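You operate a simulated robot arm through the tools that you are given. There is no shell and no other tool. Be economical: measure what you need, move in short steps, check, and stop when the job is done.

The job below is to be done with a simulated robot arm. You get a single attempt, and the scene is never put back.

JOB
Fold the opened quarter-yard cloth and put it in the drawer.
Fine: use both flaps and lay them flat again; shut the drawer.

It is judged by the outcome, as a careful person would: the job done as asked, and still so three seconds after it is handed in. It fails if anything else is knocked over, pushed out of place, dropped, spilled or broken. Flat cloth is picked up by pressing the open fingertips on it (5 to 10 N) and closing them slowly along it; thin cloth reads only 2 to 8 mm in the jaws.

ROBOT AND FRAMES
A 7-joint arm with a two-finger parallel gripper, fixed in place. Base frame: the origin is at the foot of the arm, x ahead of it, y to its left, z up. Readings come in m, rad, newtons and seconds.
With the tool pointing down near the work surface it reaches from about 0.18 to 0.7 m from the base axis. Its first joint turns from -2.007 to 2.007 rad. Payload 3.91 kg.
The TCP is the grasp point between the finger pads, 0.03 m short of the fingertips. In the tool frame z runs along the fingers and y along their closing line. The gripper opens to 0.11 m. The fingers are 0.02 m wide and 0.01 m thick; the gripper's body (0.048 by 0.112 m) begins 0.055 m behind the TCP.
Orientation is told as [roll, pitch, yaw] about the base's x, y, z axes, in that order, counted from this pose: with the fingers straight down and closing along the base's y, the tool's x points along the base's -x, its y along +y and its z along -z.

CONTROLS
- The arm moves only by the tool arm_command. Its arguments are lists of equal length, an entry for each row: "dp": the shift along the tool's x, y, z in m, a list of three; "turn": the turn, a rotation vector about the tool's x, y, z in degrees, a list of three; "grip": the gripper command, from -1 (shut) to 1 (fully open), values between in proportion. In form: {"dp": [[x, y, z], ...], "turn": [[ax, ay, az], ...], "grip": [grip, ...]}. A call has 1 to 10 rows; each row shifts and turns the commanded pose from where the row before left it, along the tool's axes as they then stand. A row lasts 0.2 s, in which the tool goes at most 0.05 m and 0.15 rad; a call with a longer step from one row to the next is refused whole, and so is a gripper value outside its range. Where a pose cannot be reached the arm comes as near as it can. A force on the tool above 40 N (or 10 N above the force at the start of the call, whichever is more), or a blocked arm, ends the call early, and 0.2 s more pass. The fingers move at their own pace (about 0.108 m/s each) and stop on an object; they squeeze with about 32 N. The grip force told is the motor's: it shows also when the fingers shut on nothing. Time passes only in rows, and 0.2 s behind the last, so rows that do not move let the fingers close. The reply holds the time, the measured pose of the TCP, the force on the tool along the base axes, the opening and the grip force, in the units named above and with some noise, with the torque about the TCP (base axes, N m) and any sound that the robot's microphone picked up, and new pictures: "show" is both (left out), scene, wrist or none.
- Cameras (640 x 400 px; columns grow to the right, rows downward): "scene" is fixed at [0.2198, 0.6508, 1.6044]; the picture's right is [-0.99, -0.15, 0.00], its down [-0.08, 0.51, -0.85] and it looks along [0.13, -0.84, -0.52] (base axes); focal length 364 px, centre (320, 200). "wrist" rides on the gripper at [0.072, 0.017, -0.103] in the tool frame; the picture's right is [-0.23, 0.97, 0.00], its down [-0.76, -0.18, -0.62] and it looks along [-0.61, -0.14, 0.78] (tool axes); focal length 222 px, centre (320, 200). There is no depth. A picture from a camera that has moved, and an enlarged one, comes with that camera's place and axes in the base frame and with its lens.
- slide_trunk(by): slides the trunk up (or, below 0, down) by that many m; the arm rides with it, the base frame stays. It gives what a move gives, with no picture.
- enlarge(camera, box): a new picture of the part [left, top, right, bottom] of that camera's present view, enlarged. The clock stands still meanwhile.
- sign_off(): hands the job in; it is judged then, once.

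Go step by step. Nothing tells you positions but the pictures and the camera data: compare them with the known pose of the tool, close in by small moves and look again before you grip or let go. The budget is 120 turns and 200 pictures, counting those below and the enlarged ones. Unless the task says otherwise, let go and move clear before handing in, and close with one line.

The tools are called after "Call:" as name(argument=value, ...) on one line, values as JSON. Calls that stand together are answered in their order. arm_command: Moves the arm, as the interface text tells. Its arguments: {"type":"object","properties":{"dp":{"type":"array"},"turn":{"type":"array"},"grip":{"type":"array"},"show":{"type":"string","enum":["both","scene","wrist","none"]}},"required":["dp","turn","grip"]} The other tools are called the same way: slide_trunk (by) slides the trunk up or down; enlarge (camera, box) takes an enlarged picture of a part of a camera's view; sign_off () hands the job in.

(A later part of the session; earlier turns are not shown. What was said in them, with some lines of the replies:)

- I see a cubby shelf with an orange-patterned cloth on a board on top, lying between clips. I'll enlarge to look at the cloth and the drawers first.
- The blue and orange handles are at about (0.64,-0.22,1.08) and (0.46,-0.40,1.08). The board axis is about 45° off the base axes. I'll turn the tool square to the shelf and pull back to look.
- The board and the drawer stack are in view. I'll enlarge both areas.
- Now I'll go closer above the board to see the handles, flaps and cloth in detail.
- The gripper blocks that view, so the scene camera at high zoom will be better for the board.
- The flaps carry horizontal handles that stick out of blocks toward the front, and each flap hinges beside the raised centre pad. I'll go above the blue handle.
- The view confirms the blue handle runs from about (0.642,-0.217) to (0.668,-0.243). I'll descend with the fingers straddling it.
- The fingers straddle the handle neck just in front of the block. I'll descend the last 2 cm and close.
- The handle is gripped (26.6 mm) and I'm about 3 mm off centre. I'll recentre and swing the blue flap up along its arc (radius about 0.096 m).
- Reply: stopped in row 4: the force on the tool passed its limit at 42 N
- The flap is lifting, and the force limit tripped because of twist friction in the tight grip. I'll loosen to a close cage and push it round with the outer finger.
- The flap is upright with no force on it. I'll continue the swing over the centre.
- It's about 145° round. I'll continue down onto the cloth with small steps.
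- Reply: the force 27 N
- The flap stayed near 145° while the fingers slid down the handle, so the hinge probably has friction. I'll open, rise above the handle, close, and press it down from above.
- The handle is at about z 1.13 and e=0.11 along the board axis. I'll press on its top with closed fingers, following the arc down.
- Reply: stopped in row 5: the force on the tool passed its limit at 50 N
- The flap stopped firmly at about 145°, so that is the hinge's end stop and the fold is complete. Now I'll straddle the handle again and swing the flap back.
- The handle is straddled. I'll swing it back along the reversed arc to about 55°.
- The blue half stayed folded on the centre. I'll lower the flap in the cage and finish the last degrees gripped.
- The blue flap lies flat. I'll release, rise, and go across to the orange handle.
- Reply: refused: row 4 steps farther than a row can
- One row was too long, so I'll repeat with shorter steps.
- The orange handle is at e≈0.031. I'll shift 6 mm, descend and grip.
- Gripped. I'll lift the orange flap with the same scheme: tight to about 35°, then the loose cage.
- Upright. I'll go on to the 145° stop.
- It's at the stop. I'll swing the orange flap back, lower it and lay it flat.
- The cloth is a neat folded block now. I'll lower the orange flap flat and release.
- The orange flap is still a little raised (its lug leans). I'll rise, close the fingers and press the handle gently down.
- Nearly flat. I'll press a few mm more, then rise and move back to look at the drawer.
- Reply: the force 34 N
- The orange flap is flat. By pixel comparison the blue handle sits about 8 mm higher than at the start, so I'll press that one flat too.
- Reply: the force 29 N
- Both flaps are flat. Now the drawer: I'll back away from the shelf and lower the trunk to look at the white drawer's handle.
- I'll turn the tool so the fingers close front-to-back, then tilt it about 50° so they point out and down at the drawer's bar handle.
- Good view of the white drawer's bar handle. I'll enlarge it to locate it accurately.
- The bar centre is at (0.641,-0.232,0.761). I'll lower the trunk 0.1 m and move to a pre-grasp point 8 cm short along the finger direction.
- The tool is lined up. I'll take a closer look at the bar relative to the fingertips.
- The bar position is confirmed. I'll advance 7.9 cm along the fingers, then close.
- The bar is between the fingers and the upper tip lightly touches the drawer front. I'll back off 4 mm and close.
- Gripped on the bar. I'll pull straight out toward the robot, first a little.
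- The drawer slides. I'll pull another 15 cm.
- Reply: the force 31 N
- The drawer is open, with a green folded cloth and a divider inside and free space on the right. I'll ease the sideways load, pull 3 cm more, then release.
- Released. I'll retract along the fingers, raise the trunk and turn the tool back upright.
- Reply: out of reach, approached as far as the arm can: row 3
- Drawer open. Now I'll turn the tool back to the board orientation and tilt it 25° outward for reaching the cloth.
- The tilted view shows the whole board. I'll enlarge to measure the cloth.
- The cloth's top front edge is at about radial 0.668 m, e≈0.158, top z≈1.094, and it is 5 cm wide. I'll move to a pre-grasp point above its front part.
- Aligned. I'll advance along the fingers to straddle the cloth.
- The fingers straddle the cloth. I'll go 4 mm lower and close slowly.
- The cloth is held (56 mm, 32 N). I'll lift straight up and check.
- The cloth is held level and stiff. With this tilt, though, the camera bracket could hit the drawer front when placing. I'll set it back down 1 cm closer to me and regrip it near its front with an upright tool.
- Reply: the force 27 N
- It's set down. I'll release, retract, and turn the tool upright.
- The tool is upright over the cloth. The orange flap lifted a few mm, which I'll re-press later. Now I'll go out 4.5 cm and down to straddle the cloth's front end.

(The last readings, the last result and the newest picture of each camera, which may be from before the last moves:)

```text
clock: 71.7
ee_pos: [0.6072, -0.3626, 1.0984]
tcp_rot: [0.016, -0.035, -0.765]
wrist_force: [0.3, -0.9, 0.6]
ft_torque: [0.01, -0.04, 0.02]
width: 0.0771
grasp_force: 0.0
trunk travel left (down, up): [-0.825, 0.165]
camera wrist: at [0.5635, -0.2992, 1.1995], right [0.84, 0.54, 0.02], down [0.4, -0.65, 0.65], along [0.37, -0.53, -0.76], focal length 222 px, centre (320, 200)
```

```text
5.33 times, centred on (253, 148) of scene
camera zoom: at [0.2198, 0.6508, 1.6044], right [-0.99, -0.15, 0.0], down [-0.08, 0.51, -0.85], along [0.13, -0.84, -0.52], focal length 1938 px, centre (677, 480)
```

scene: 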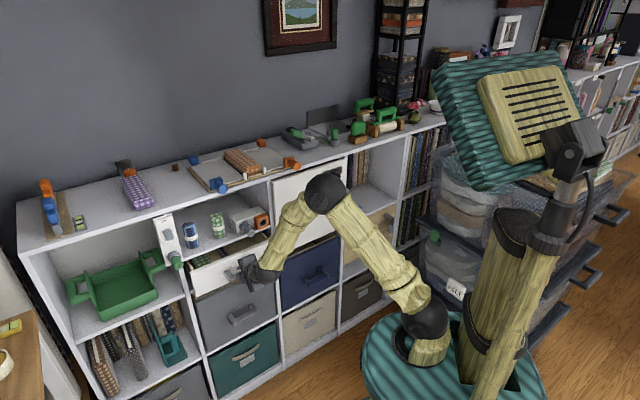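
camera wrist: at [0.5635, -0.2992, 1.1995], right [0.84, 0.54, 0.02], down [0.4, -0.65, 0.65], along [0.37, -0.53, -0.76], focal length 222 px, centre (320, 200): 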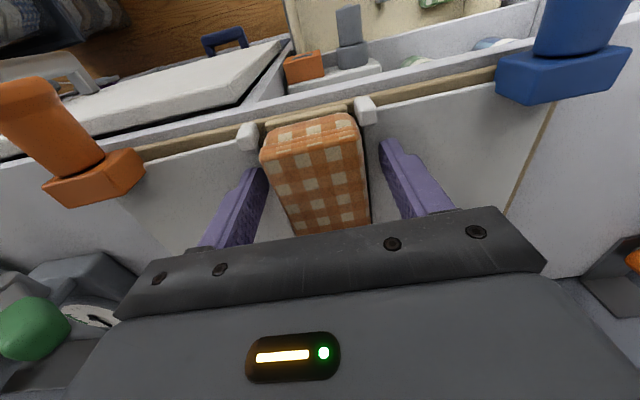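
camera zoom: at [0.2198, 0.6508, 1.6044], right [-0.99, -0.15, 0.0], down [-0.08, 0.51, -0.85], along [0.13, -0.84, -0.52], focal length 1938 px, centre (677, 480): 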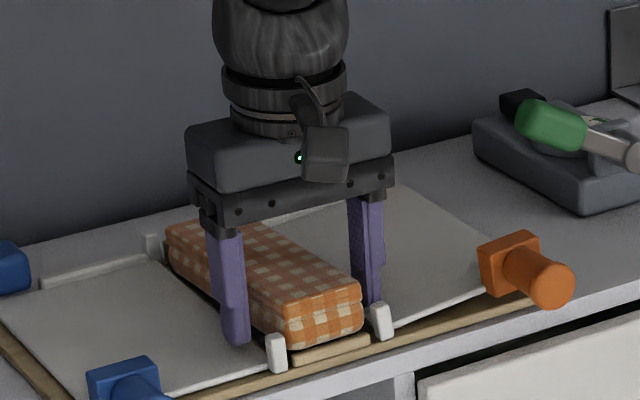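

Reached. I'll close slowly and lift.

Call:
arm_command(dp=[[0, 0, 0.002], [0, 0, 0], [0, 0, 0], [0, 0, 0], [0, 0, 0], [0, 0, -0.01], [0, 0, -0.03], [0, 0, -0.03]], turn=[[0, 0, 0], [0, 0, 0], [0, 0, 0], [0, 0, 0], [0, 0, 0], [0, 0, 0], [0, 0, 0], [0, 0, 0]], grip=[0.4, 0.1, -0.1, -0.3, -0.5, -0.6, -0.6, -0.6], show="wrist")

Call:
enlarge(camera="scene", box=[203, 110, 303, 185])

```text
clock: 73.5
ee_pos: [0.6078, -0.3636, 1.1667]
tcp_rot: [0.017, -0.035, -0.766]
wrist_force: [0.4, 0.8, -0.5]
ft_torque: [0.02, 0.01, 0.01]
width: 0.0555
grasp_force: 31.8
trunk travel left (down, up): [-0.825, 0.165]
camera wrist: at [0.5624, -0.2992, 1.2679], right [0.84, 0.55, 0.02], down [0.4, -0.65, 0.65], along [0.37, -0.53, -0.76], focal length 222 px, centre (320, 200)
```

wrist: 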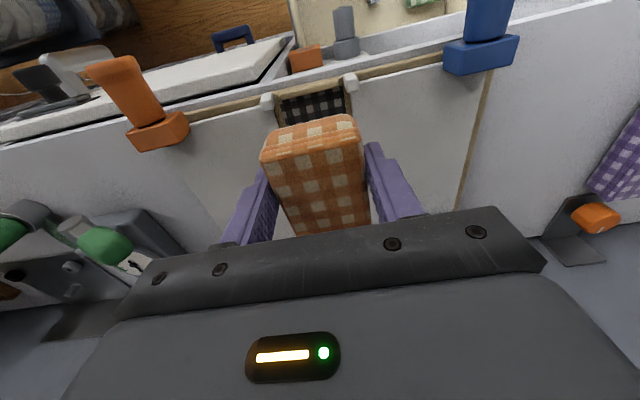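

```text
5.33 times, centred on (253, 148) of scene
camera zoom: at [0.2198, 0.6508, 1.6044], right [-0.99, -0.15, 0.0], down [-0.08, 0.51, -0.85], along [0.13, -0.84, -0.52], focal length 1938 px, centre (677, 480)
```

zoom: 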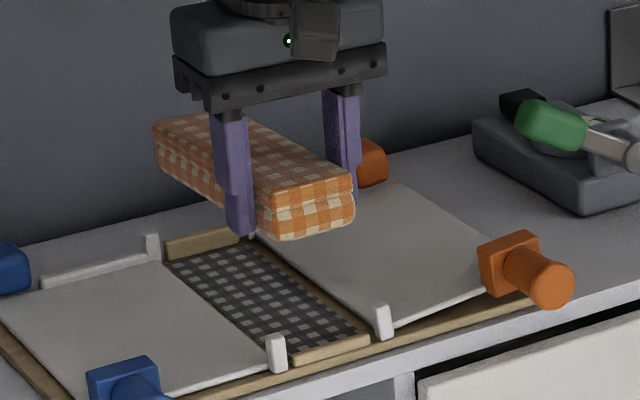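

Held level, with 3 cm of cloth ahead of the fingers and about 13 cm beyond. I'll retract clear of the shelf and shift sideways to line up with the drawer's free right part. The grey knob at about (0.596,-0.277,0.884) needs avoiding.

Call:
arm_command(dp=[[0.02, 0, -0.01], [0.04, 0, 0], [0.04, 0.01, 0], [0.04, 0.02, 0], [0.04, 0.022, 0], [0.034, 0, 0]], turn=[[0, 0, 0], [0, 0, 0], [0, 0, 0], [0, 0, 0], [0, 0, 0], [0, 0, 0]], grip=[-0.6, -0.6, -0.6, -0.6, -0.6, -0.6], show="none")

Call:
slide_trunk(by=-0.23)

Call:
enlarge(camera="scene", box=[160, 150, 320, 290])

Call:
enlarge(camera="wrist", box=[160, 0, 480, 200])

```text
clock: 74.9
ee_pos: [0.4856, -0.1746, 1.1724]
tcp_rot: [0.018, -0.037, -0.769]
wrist_force: [-0.6, 0.7, -0.7]
ft_torque: [0.07, 0.05, 0.0]
width: 0.0555
grasp_force: 31.9
trunk travel left (down, up): [-0.825, 0.165]
```

```text
clock: 77.3
ee_pos: [0.4876, -0.1752, 0.9417]
tcp_rot: [0.016, -0.036, -0.766]
wrist_force: [-0.5, -0.1, -1.6]
ft_torque: [0.03, 0.06, -0.03]
width: 0.0557
grasp_force: 31.4
trunk travel left (down, up): [-0.595, 0.395]
```

```text
2.86 times, centred on (240, 220) of scene
camera zoom: at [0.2198, 0.6508, 1.6044], right [-0.99, -0.15, 0.0], down [-0.08, 0.51, -0.85], along [0.13, -0.84, -0.52], focal length 1038 px, centre (549, 143)
```

zoom: 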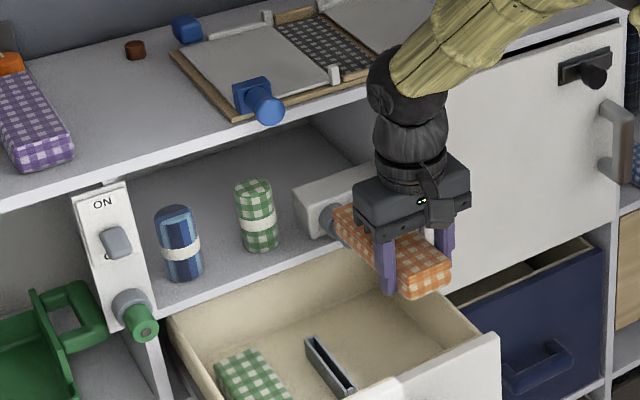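

```text
2.00 times, centred on (320, 100) of wrist
camera zoom: at [0.4438, -0.1117, 1.0423], right [0.84, 0.55, 0.02], down [0.4, -0.65, 0.65], along [0.37, -0.53, -0.76], focal length 444 px, centre (320, 400)
```

zoom: 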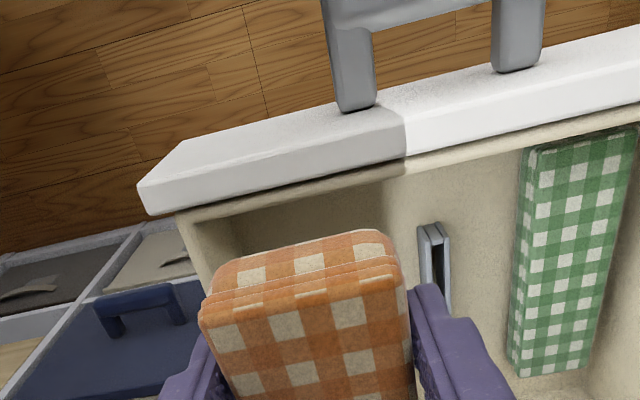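

I have a clear view. The free right bay spans e≈0.15–0.275, and the cloth is at 0.211. I'll dip its far end 8°, descend so the far end passes under the knob, then move outward.

Call:
arm_command(dp=[[0, 0, 0], [-0.003, 0, 0.025], [-0.003, 0, 0.025], [-0.0018, 0, 0.022], [0, 0, 0]], turn=[[0, 8, 0], [0, 0, 0], [0, 0, 0], [0, 0, 0], [0, 0, 0]], grip=[-0.6, -0.6, -0.6, -0.6, -0.6], show="none")

Call:
enlarge(camera="scene", box=[190, 190, 310, 290])

Call:
enlarge(camera="wrist", box=[160, 0, 480, 200])

```text
clock: 78.5
ee_pos: [0.4893, -0.1739, 0.8683]
tcp_rot: [0.016, 0.104, -0.763]
wrist_force: [-0.1, -0.2, -1.3]
ft_torque: [0.03, 0.06, -0.01]
width: 0.0554
grasp_force: 32.3
trunk travel left (down, up): [-0.595, 0.395]
```

```text
4.00 times, centred on (250, 240) of scene
camera zoom: at [0.2198, 0.6508, 1.6044], right [-0.99, -0.15, 0.0], down [-0.08, 0.51, -0.85], along [0.13, -0.84, -0.52], focal length 1454 px, centre (600, 40)
```

zoom: 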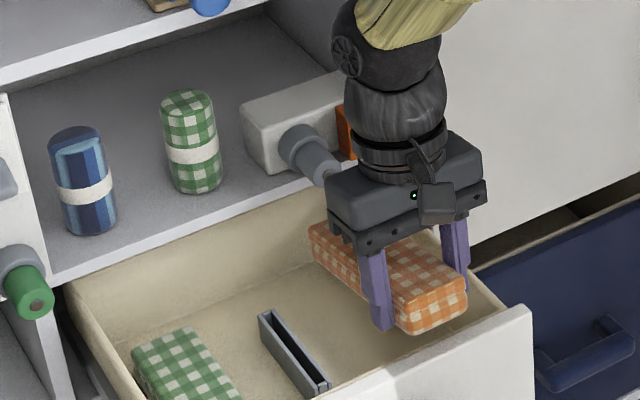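

```text
2.00 times, centred on (320, 100) of wrist
camera zoom: at [0.4561, -0.1212, 0.9784], right [0.84, 0.55, -0.01], down [0.46, -0.7, 0.54], along [0.29, -0.45, -0.84], focal length 444 px, centre (320, 400)
```

zoom: 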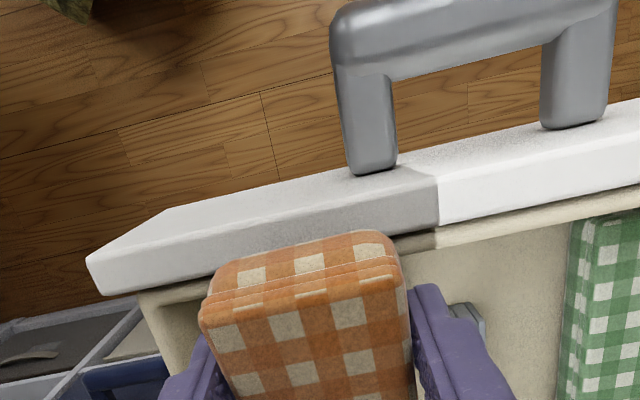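

The cloth's far end is below the knob. I'll move 3 cm outward, go down 5 cm, then level the cloth.

Call:
arm_command(dp=[[-0.016, 0, -0.0016], [-0.016, 0, -0.0016], [-0.0026, 0, 0.025], [-0.0026, 0, 0.025], [0, 0, 0]], turn=[[0, 0, 0], [0, 0, 0], [0, 0, 0], [0, 0, 0], [0, -8, 0]], grip=[-0.6, -0.6, -0.6, -0.6, -0.6], show="none")

Call:
enlarge(camera="scene", box=[190, 190, 310, 290])

Call:
enlarge(camera="wrist", box=[160, 0, 480, 200])

```text
clock: 79.7
ee_pos: [0.5143, -0.1953, 0.8179]
tcp_rot: [0.017, -0.037, -0.763]
wrist_force: [-0.3, 0.6, -1.2]
ft_torque: [0.04, 0.03, 0.02]
width: 0.0553
grasp_force: 32.0
trunk travel left (down, up): [-0.595, 0.395]
```

```text
4.00 times, centred on (250, 240) of scene
camera zoom: at [0.2198, 0.6508, 1.6044], right [-0.99, -0.15, 0.0], down [-0.08, 0.51, -0.85], along [0.13, -0.84, -0.52], focal length 1454 px, centre (600, 40)
```

zoom: 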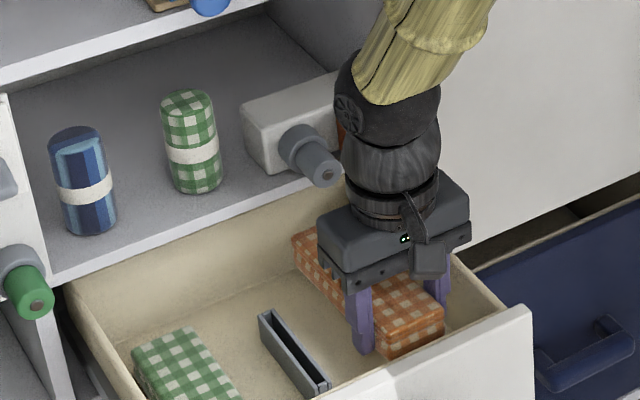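

```text
2.00 times, centred on (320, 100) of wrist
camera zoom: at [0.4697, -0.1316, 0.9193], right [0.84, 0.55, 0.02], down [0.4, -0.65, 0.65], along [0.37, -0.53, -0.76], focal length 444 px, centre (320, 400)
```

zoom: 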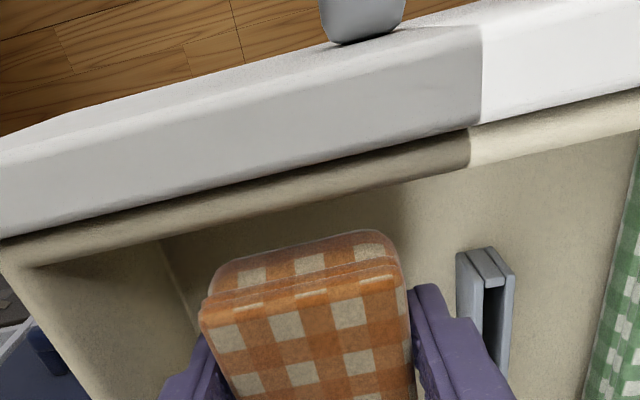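

The cloth fits well, clear of the front, wall and divider. I'll lower until it touches the floor.

Call:
arm_command(dp=[[0, 0, 0.02], [0, 0, 0.02], [0, 0, 0.01], [0, 0, 0.005], [0, 0, 0]], turn=[[0, 0, 0], [0, 0, 0], [0, 0, 0], [0, 0, 0], [0, 0, 0]], grip=[-0.6, -0.6, -0.6, -0.6, -0.6], show="none")

Call:
enlarge(camera="scene", box=[190, 190, 310, 290])

```text
clock: 80.9
ee_pos: [0.5138, -0.1955, 0.7648]
tcp_rot: [0.017, -0.037, -0.767]
wrist_force: [0.0, -0.9, 7.6]
ft_torque: [-0.99, -0.66, -0.07]
width: 0.0555
grasp_force: 32.5
trunk travel left (down, up): [-0.595, 0.395]
```

```text
4.00 times, centred on (250, 240) of scene
camera zoom: at [0.2198, 0.6508, 1.6044], right [-0.99, -0.15, 0.0], down [-0.08, 0.51, -0.85], along [0.13, -0.84, -0.52], focal length 1454 px, centre (600, 40)
```

zoom: 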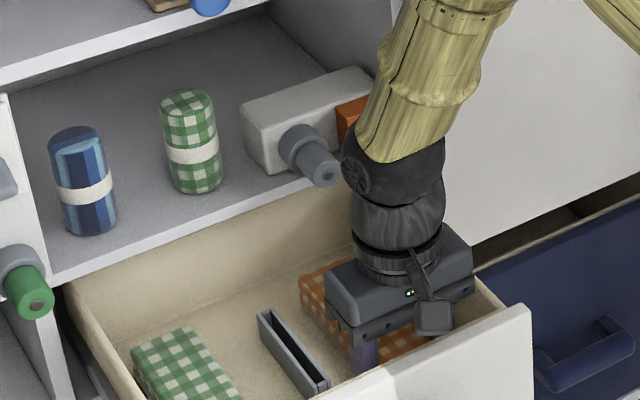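

The far end touches first, so I'll level by 1.5°, settle 3 mm lower, and open.

Call:
arm_command(dp=[[0, 0, 0.002], [0, 0, 0.002], [0, 0, 0], [0, 0, 0], [0, 0, 0]], turn=[[0, -1.5, 0], [0, 0, 0], [0, 0, 0], [0, 0, 0], [0, 0, 0]], grip=[-0.6, -0.6, 0.15, 0.3, 0.3], show="none")

Call:
arm_command(dp=[[0, 0, -0.02], [0, 0, -0.03], [0, 0, -0.04], [0, 0, -0.04]], turn=[[0, 0, 0], [0, 0, 0], [0, 0, 0], [0, 0, 0]], grip=[0.3, 0.3, 0.3, 0.3], show="none")

Call:
enlarge(camera="scene", box=[190, 190, 310, 290])

Call:
enlarge(camera="wrist", box=[160, 0, 480, 200])

```text
clock: 81.8
ee_pos: [0.5197, -0.1933, 0.7638]
tcp_rot: [0.024, -0.074, -0.764]
wrist_force: [5.7, 4.1, 15.7]
ft_torque: [-0.24, 0.33, 0.04]
width: 0.0678
grasp_force: 0.0
trunk travel left (down, up): [-0.595, 0.395]
stopped in row 4: the force on the tool passed its limit at 41 N (the readings are from after the stop); the commanded pose is now the measured one
```

```text
clock: 82.8
ee_pos: [0.5109, -0.1908, 0.8923]
tcp_rot: [0.021, -0.067, -0.765]
wrist_force: [0.4, -0.5, -0.7]
ft_torque: [0.05, 0.0, 0.0]
width: 0.0715
grasp_force: 0.1
trunk travel left (down, up): [-0.595, 0.395]
```

```text
4.00 times, centred on (250, 240) of scene
camera zoom: at [0.2198, 0.6508, 1.6044], right [-0.99, -0.15, 0.0], down [-0.08, 0.51, -0.85], along [0.13, -0.84, -0.52], focal length 1454 px, centre (600, 40)
```

zoom: 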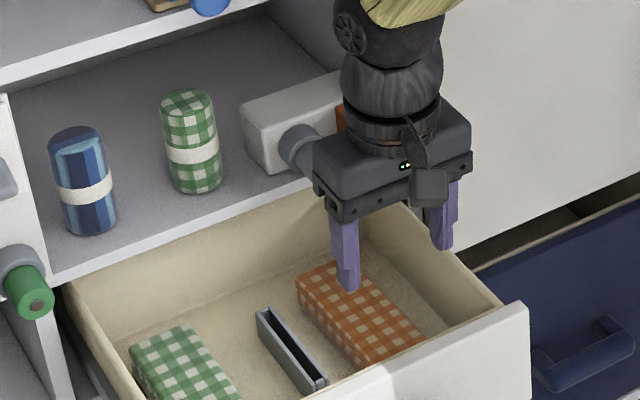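

```text
2.00 times, centred on (320, 100) of wrist
camera zoom: at [0.463, -0.1255, 0.9903], right [0.84, 0.55, 0.04], down [0.39, -0.64, 0.67], along [0.39, -0.55, -0.74], focal length 444 px, centre (320, 400)
```

zoom: 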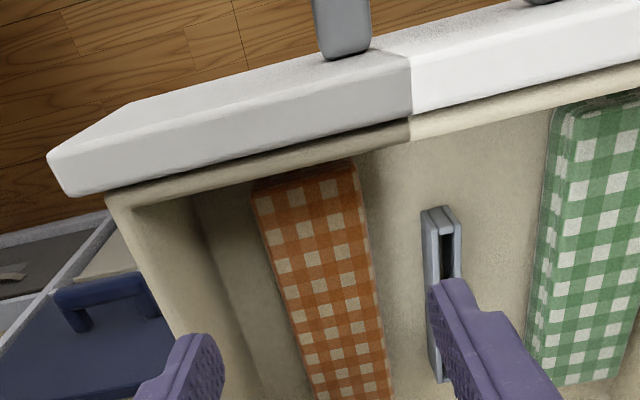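

The cloth lies flat in the drawer's right bay. I'll move back over the drawer front, close the fingers and tilt to push the drawer shut.

Call:
arm_command(dp=[[0, 0, -0.03], [0.035, 0.019, 0], [0.035, 0.019, 0], [0.04, 0.019, 0], [0.04, 0.018, 0], [0.02, 0, 0]], turn=[[0, 0, 0], [0, 0, 0], [0, 0, 0], [0, 0, 0], [0, 0, 0], [0, 0, 0]], grip=[0.3, 0, -0.5, -1, -1, -1], show="none")

Call:
arm_command(dp=[[0, 0, 0], [0, 0, 0], [0, 0, 0], [0, 0, 0], [0, 0, 0], [0, 0, 0]], turn=[[0, -7.8, 0], [0, -7.8, 0], [0, -7.8, 0], [0, -7.8, 0], [0, -7.8, 0], [0, -7.8, 0]], grip=[-1, -1, -1, -1, -1, -1], show="wrist")

Call:
enlarge(camera="scene", box=[150, 130, 330, 310])

```text
clock: 84.2
ee_pos: [0.4387, -0.017, 0.9118]
tcp_rot: [0.022, -0.07, -0.764]
wrist_force: [-0.1, 0.2, 0.3]
ft_torque: [-0.01, 0.02, -0.01]
width: 0.0002
grasp_force: 32.0
trunk travel left (down, up): [-0.595, 0.395]
```

```text
clock: 85.6
ee_pos: [0.4425, -0.0155, 0.913]
tcp_rot: [0.034, -0.884, -0.791]
wrist_force: [-0.3, 0.0, 0.3]
ft_torque: [-0.04, -0.01, 0.0]
width: 0.0
grasp_force: 31.8
out of reach, approached as far as the arm can: row 6
trunk travel left (down, up): [-0.595, 0.395]
camera wrist: at [0.3622, 0.0826, 0.9218], right [0.77, 0.6, 0.2], down [-0.14, -0.14, 0.98], along [0.62, -0.79, -0.03], focal length 222 px, centre (320, 200)
```

wrist: 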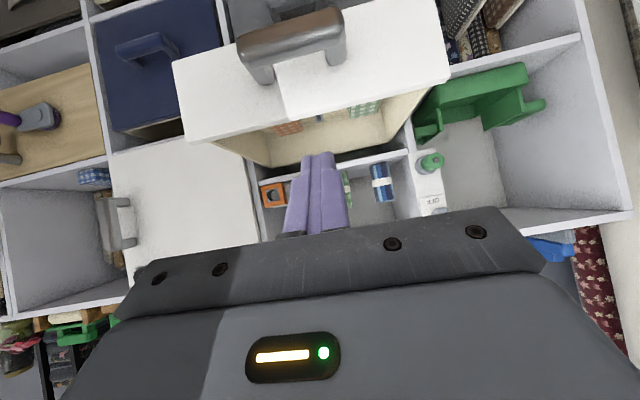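

```text
2.22 times, centred on (240, 220) of scene
camera zoom: at [0.2198, 0.6508, 1.6044], right [-0.99, -0.15, 0.0], down [-0.08, 0.51, -0.85], along [0.13, -0.84, -0.52], focal length 808 px, centre (498, 156)
```

zoom: 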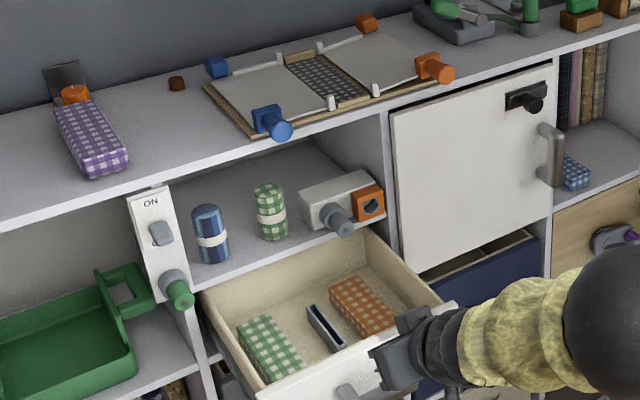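

Both flaps, the cloth and the drawer contents look right. I'll bring the closed fingertips to the drawer front, just above its handle.

Call:
arm_command(dp=[[0.007, -0.001, 0.03], [0.007, -0.001, 0.03], [0.007, -0.001, 0.03], [0.0066, -0.001, 0.03]], turn=[[0, 0, 0], [0, 0, 0], [0, 0, 0], [0, 0, 0]], grip=[-1, -1, -1, -1], show="wrist")

Call:
enlarge(camera="scene", box=[190, 220, 310, 310])

```text
clock: 86.6
ee_pos: [0.4958, -0.0697, 0.8137]
tcp_rot: [0.034, -0.882, -0.785]
wrist_force: [-0.8, 0.1, -0.1]
ft_torque: [-0.03, -0.01, -0.01]
width: 0.0001
grasp_force: 32.3
trunk travel left (down, up): [-0.595, 0.395]
camera wrist: at [0.415, 0.0287, 0.8231], right [0.77, 0.6, 0.2], down [-0.14, -0.14, 0.98], along [0.62, -0.78, -0.03], focal length 222 px, centre (320, 200)
```

wrist: 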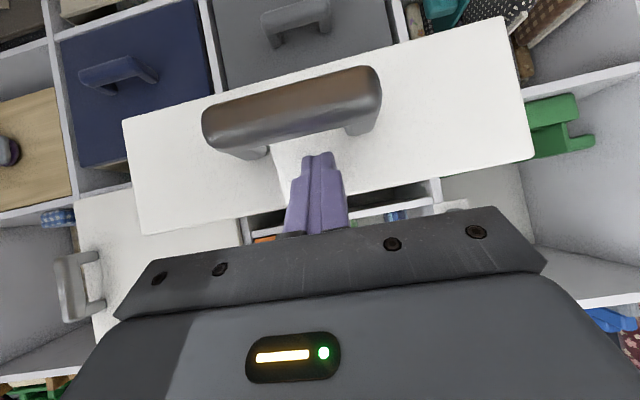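

```text
4.44 times, centred on (250, 265) of scene
camera zoom: at [0.2198, 0.6508, 1.6044], right [-0.99, -0.15, 0.0], down [-0.08, 0.51, -0.85], along [0.13, -0.84, -0.52], focal length 1615 px, centre (631, -89)
```

zoom: 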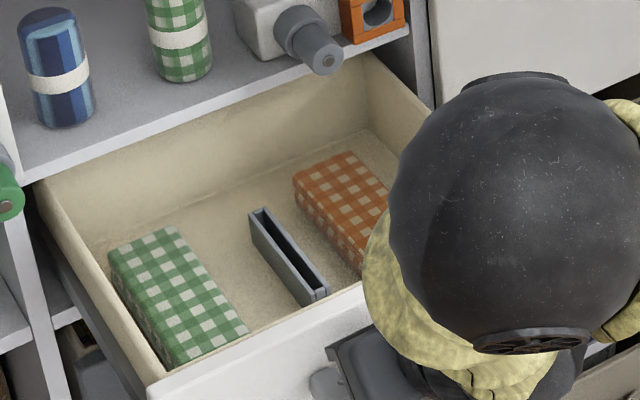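

The fingertips are on the panel above the bar. I'll push horizontally in small steps.

Call:
arm_command(dp=[[-0.0127, 0, 0.0155], [-0.0127, 0, 0.0155], [-0.0127, 0, 0.0155], [-0.0127, 0, 0.0155], [0, 0, 0]], turn=[[0, 0, 0], [0, 0, 0], [0, 0, 0], [0, 0, 0], [0, 0, 0]], grip=[-1, -1, -1, -1, -1], show="scene")

```text
clock: 87.8
ee_pos: [0.5518, -0.1261, 0.8131]
tcp_rot: [0.034, -0.884, -0.79]
wrist_force: [0.3, 0.3, -0.3]
ft_torque: [0.02, -0.01, 0.01]
width: 0.0
grasp_force: 32.1
trunk travel left (down, up): [-0.595, 0.395]
```

scene: 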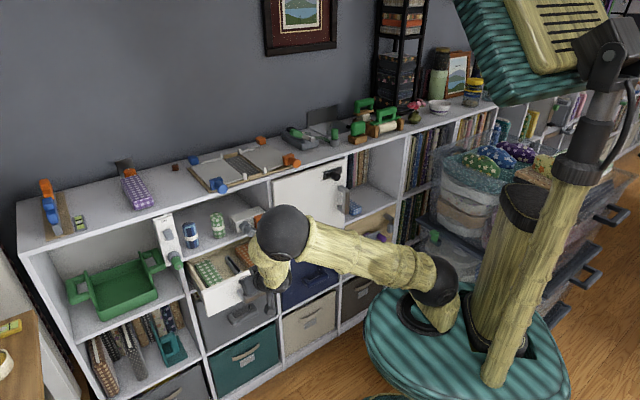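

The drawer slides in freely. I'll push another 10 cm.

Call:
arm_command(dp=[[-0.0127, 0, 0.0155], [-0.0127, 0, 0.0155], [-0.0127, 0, 0.0155], [-0.0127, 0, 0.0155], [-0.0127, 0, 0.0155], [0, 0, 0]], turn=[[0, 0, 0], [0, 0, 0], [0, 0, 0], [0, 0, 0], [0, 0, 0], [0, 0, 0]], grip=[-1, -1, -1, -1, -1, -1], show="wrist")

Call:
enlarge(camera="scene", box=[170, 190, 310, 300])

```text
clock: 89.2
ee_pos: [0.6245, -0.195, 0.8141]
tcp_rot: [0.033, -0.885, -0.788]
wrist_force: [0.3, 0.3, -1.4]
ft_torque: [-0.03, -0.01, 0.0]
width: 0.0
grasp_force: 31.8
trunk travel left (down, up): [-0.595, 0.395]
camera wrist: at [0.5448, -0.0966, 0.8237], right [0.77, 0.6, 0.2], down [-0.14, -0.14, 0.98], along [0.62, -0.79, -0.03], focal length 222 px, centre (320, 200)
```

wrist: 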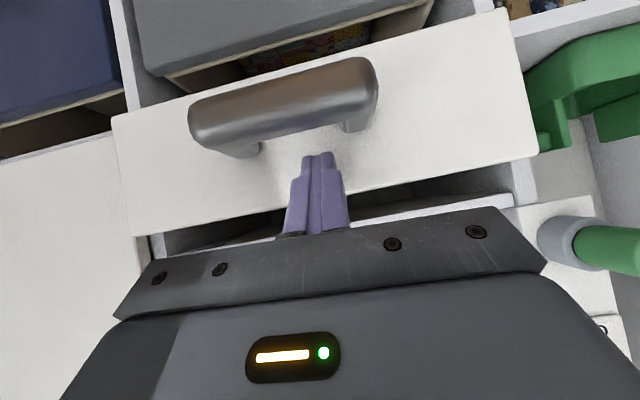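

```text
3.64 times, centred on (240, 245) of scene
camera zoom: at [0.2198, 0.6508, 1.6044], right [-0.99, -0.15, 0.0], down [-0.08, 0.51, -0.85], along [0.13, -0.84, -0.52], focal length 1322 px, centre (611, 36)
```

zoom: 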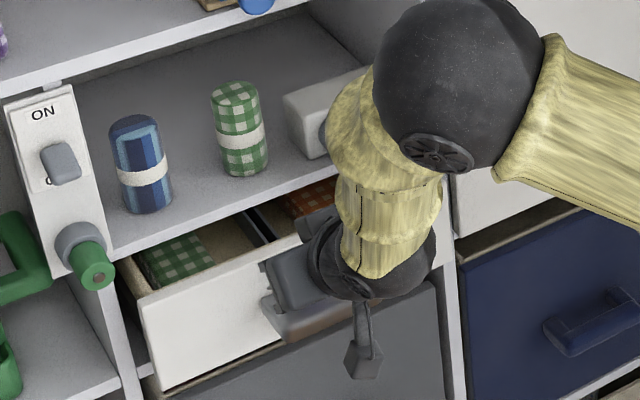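

About 5 cm is left. I'll push on in finer steps until it seats.

Call:
arm_command(dp=[[-0.0095, 0, 0.0116], [-0.0095, 0, 0.0116], [-0.0064, 0, 0.0077], [-0.0032, 0, 0.0039], [-0.0032, 0, 0.0039], [0, 0, 0]], turn=[[0, 0, 0], [0, 0, 0], [0, 0, 0], [0, 0, 0], [0, 0, 0], [0, 0, 0]], grip=[-1, -1, -1, -1, -1, -1], show="wrist")

Call:
enlarge(camera="scene", box=[170, 190, 310, 300])

```text
clock: 90.5
ee_pos: [0.6556, -0.2244, 0.8132]
tcp_rot: [0.03, -0.87, -0.787]
wrist_force: [-13.9, 22.3, 6.1]
ft_torque: [0.11, 0.01, 0.13]
width: 0.0
grasp_force: 32.0
trunk travel left (down, up): [-0.595, 0.395]
stopped in row 6: the force on the tool passed its limit at 44 N (the readings are from after the stop); the commanded pose is now the measured one
camera wrist: at [0.5768, -0.1256, 0.8234], right [0.78, 0.6, 0.19], down [-0.13, -0.15, 0.98], along [0.62, -0.79, -0.04], focal length 222 px, centre (320, 200)
```

wrist: 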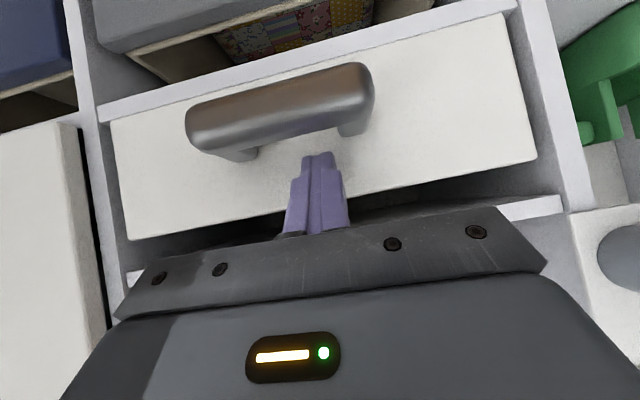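

```text
3.64 times, centred on (240, 245) of scene
camera zoom: at [0.2198, 0.6508, 1.6044], right [-0.99, -0.15, 0.0], down [-0.08, 0.51, -0.85], along [0.13, -0.84, -0.52], focal length 1322 px, centre (611, 36)
```

zoom: 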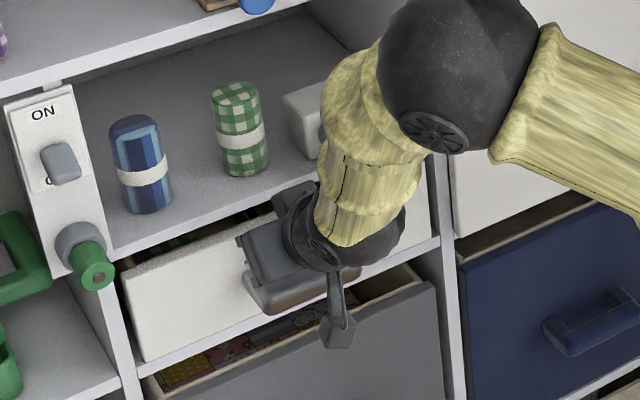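

The drawer front is back where it was when closed. I'll withdraw, then raise the trunk and re-check the flaps.

Call:
arm_command(dp=[[0.0127, 0, -0.0155], [0.0222, 0, -0.027], [0.0222, 0, -0.027], [0.0222, 0, -0.027], [0.0222, 0, -0.027], [0.0222, 0, -0.027]], turn=[[0, 0, 0], [0, 0, 0], [0, 0, 0], [0, 0, 0], [0, 0, 0], [0, 0, 0]], grip=[-1, -1, -1, -1, -1, -1], show="none")

Call:
slide_trunk(by=0.25)

Call:
enlarge(camera="scene", box=[183, 110, 313, 197])

Call:
enlarge(camera="scene", box=[140, 190, 300, 310])

```text
clock: 91.9
ee_pos: [0.5166, -0.0935, 0.8126]
tcp_rot: [0.031, -0.874, -0.79]
wrist_force: [0.7, -0.2, 0.0]
ft_torque: [0.0, 0.01, 0.03]
width: 0.0
grasp_force: 32.2
trunk travel left (down, up): [-0.595, 0.395]
```

```text
clock: 94.5
ee_pos: [0.5175, -0.0926, 1.064]
tcp_rot: [0.032, -0.873, -0.79]
wrist_force: [-0.6, 0.0, 0.3]
ft_torque: [-0.02, -0.01, -0.01]
width: 0.0
grasp_force: 32.1
trunk travel left (down, up): [-0.845, 0.145]
```

```text
4.60 times, centred on (248, 154) of scene
camera zoom: at [0.2198, 0.6508, 1.6044], right [-0.99, -0.15, 0.0], down [-0.08, 0.51, -0.85], along [0.13, -0.84, -0.52], focal length 1671 px, centre (651, 414)
```

zoom: 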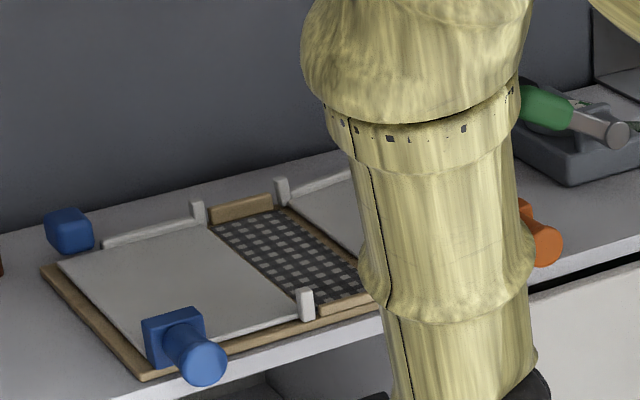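

```text
3.33 times, centred on (220, 250) of scene
camera zoom: at [0.2198, 0.6508, 1.6044], right [-0.99, -0.15, 0.0], down [-0.08, 0.51, -0.85], along [0.13, -0.84, -0.52], focal length 1212 px, centre (653, 33)
```

zoom: 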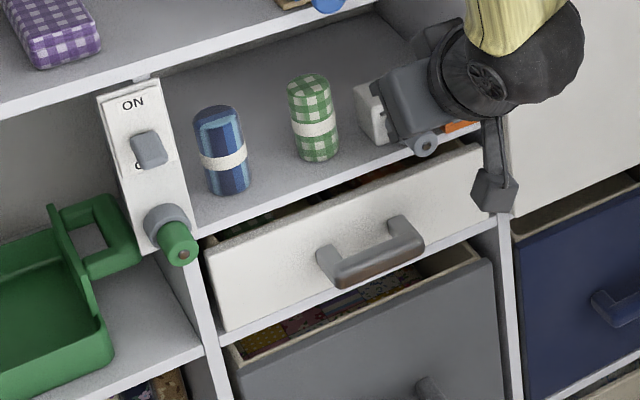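

The drawer is shut and the blue flap is flat. Now I'll go upright again to press the orange flap fully flat.

Call:
arm_command(dp=[[-0.023, 0, -0.0193], [-0.023, 0, -0.0193], [-0.023, 0, -0.0193], [-0.023, 0, -0.0193], [0, 0, 0], [0, 0, 0], [0, 0, 0], [0, 0, 0], [0, 0, 0], [0, 0, 0]], turn=[[0, 0, 0], [0, 0, 0], [0, 0, 0], [0, 0, 0], [0, 8.3, 0], [0, 8.3, 0], [0, 8.3, 0], [0, 8.3, 0], [0, 8.3, 0], [0, 8.3, 0]], grip=[-1, -1, -1, -1, -1, -1, -1, -1, -1, -1], show="none")

Call:
enlarge(camera="scene", box=[183, 110, 313, 197])

```text
clock: 96.7
ee_pos: [0.5164, -0.0959, 1.1836]
tcp_rot: [0.02, -0.001, -0.762]
wrist_force: [0.5, 0.0, 0.4]
ft_torque: [0.04, 0.03, -0.02]
width: 0.0
grasp_force: 32.3
trunk travel left (down, up): [-0.845, 0.145]
```

```text
4.60 times, centred on (248, 154) of scene
camera zoom: at [0.2198, 0.6508, 1.6044], right [-0.99, -0.15, 0.0], down [-0.08, 0.51, -0.85], along [0.13, -0.84, -0.52], focal length 1671 px, centre (651, 414)
```

zoom: 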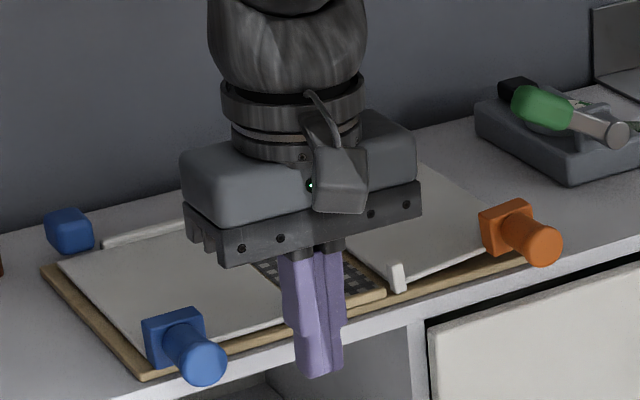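

The orange flap is slightly raised. I'll go above its handle.

Call:
arm_command(dp=[[-0.0269, -0.0369, 0], [-0.0269, -0.0369, 0], [-0.0269, -0.0369, 0], [-0.0269, -0.0369, 0], [-0.0269, -0.0369, 0], [-0.0269, -0.0369, 0], [-0.0269, -0.0369, 0], [0, 0, 0.03]], turn=[[0, 0, 0], [0, 0, 0], [0, 0, 0], [0, 0, 0], [0, 0, 0], [0, 0, 0], [0, 0, 0], [0, 0, 0]], grip=[-1, -1, -1, -1, -1, -1, -1, -1], show="none")

Call:
enlarge(camera="scene", box=[183, 110, 313, 197])

```text
clock: 98.5
ee_pos: [0.4731, -0.4105, 1.1474]
tcp_rot: [0.021, -0.003, -0.765]
wrist_force: [-0.6, -0.2, 0.2]
ft_torque: [0.0, 0.03, 0.0]
width: 0.0002
grasp_force: 31.8
trunk travel left (down, up): [-0.845, 0.145]
```

```text
4.60 times, centred on (248, 154) of scene
camera zoom: at [0.2198, 0.6508, 1.6044], right [-0.99, -0.15, 0.0], down [-0.08, 0.51, -0.85], along [0.13, -0.84, -0.52], focal length 1671 px, centre (651, 414)
```

zoom: 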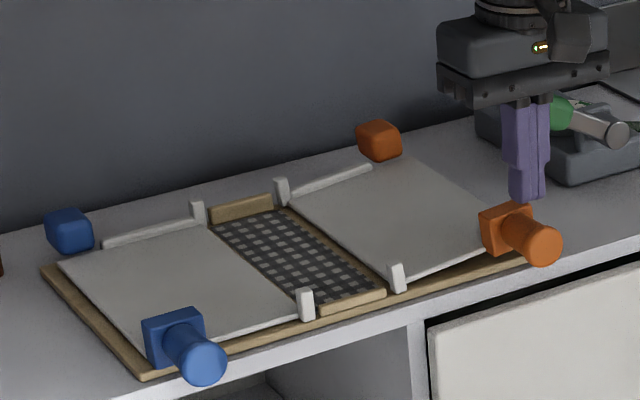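

Call:
arm_command(dp=[[0, 0, 0.012], [0, 0, 0.006], [0, 0, 0.005], [0, 0, 0.004], [0, 0, 0.004], [0, 0, 0]], turn=[[0, 0, 0], [0, 0, 0], [0, 0, 0], [0, 0, 0], [0, 0, 0], [0, 0, 0]], grip=[-1, -1, -1, -1, -1, -1], show="none")

Call:
arm_command(dp=[[0, 0, -0.03], [0, 0, -0.05], [0.045, 0, 0], [0.045, 0, 0], [0.045, 0, 0], [0.045, 0, 0], [0.03, 0, 0]], turn=[[0, 0, 0], [0, 0, 0], [0, 0, 0], [0, 0, 0], [0, 0, 0], [0, 0, 0], [0, 0, 0]], grip=[-1, -1, -1, -1, -1, -1, -1], show="scene")

Call:
enlarge(camera="scene", box=[183, 110, 313, 197])

```text
clock: 99.9
ee_pos: [0.4734, -0.4113, 1.1199]
tcp_rot: [0.019, -0.009, -0.765]
wrist_force: [0.1, -3.6, 21.8]
ft_torque: [0.0, 0.18, 0.09]
width: 0.0
grasp_force: 31.7
trunk travel left (down, up): [-0.845, 0.145]
```

```text
clock: 101.5
ee_pos: [0.3208, -0.2667, 1.1962]
tcp_rot: [0.02, -0.008, -0.764]
wrist_force: [-0.5, 0.1, 0.4]
ft_torque: [0.04, 0.0, 0.04]
width: 0.0
grasp_force: 31.5
trunk travel left (down, up): [-0.845, 0.145]
```

scene: 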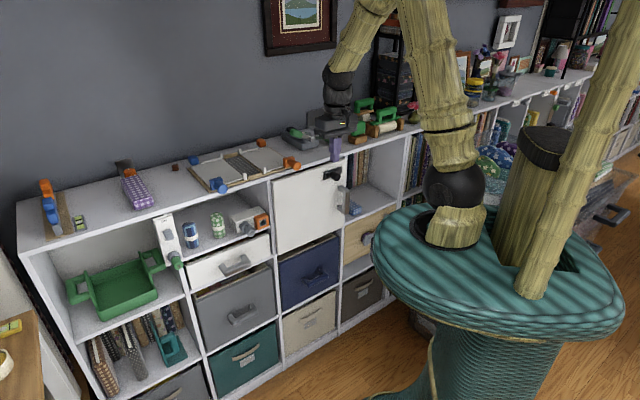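

```text
4.60 times, centred on (248, 154) of scene
camera zoom: at [0.2198, 0.6508, 1.6044], right [-0.99, -0.15, 0.0], down [-0.08, 0.51, -0.85], along [0.13, -0.84, -0.52], focal length 1671 px, centre (651, 414)
```

zoom: 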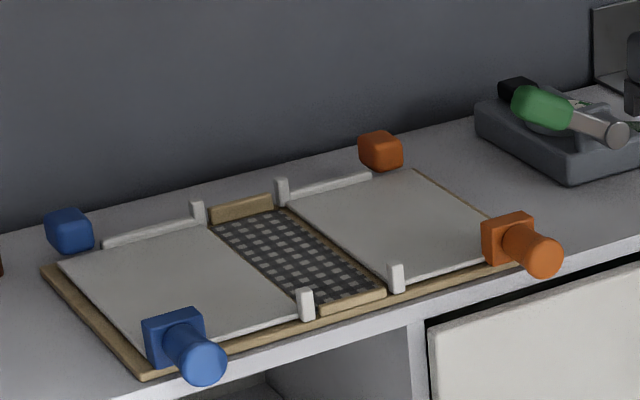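

Both flaps are flat, the drawer is shut with the folded cloth inside, nothing else has moved, and the arm is clear. I'll hand it in.

Call:
sign_off()

```text
The job is handed in.
```

I folded the cloth with both flaps and put it in the white drawer. The flaps are flat again, the drawer is shut, and the arm is clear.
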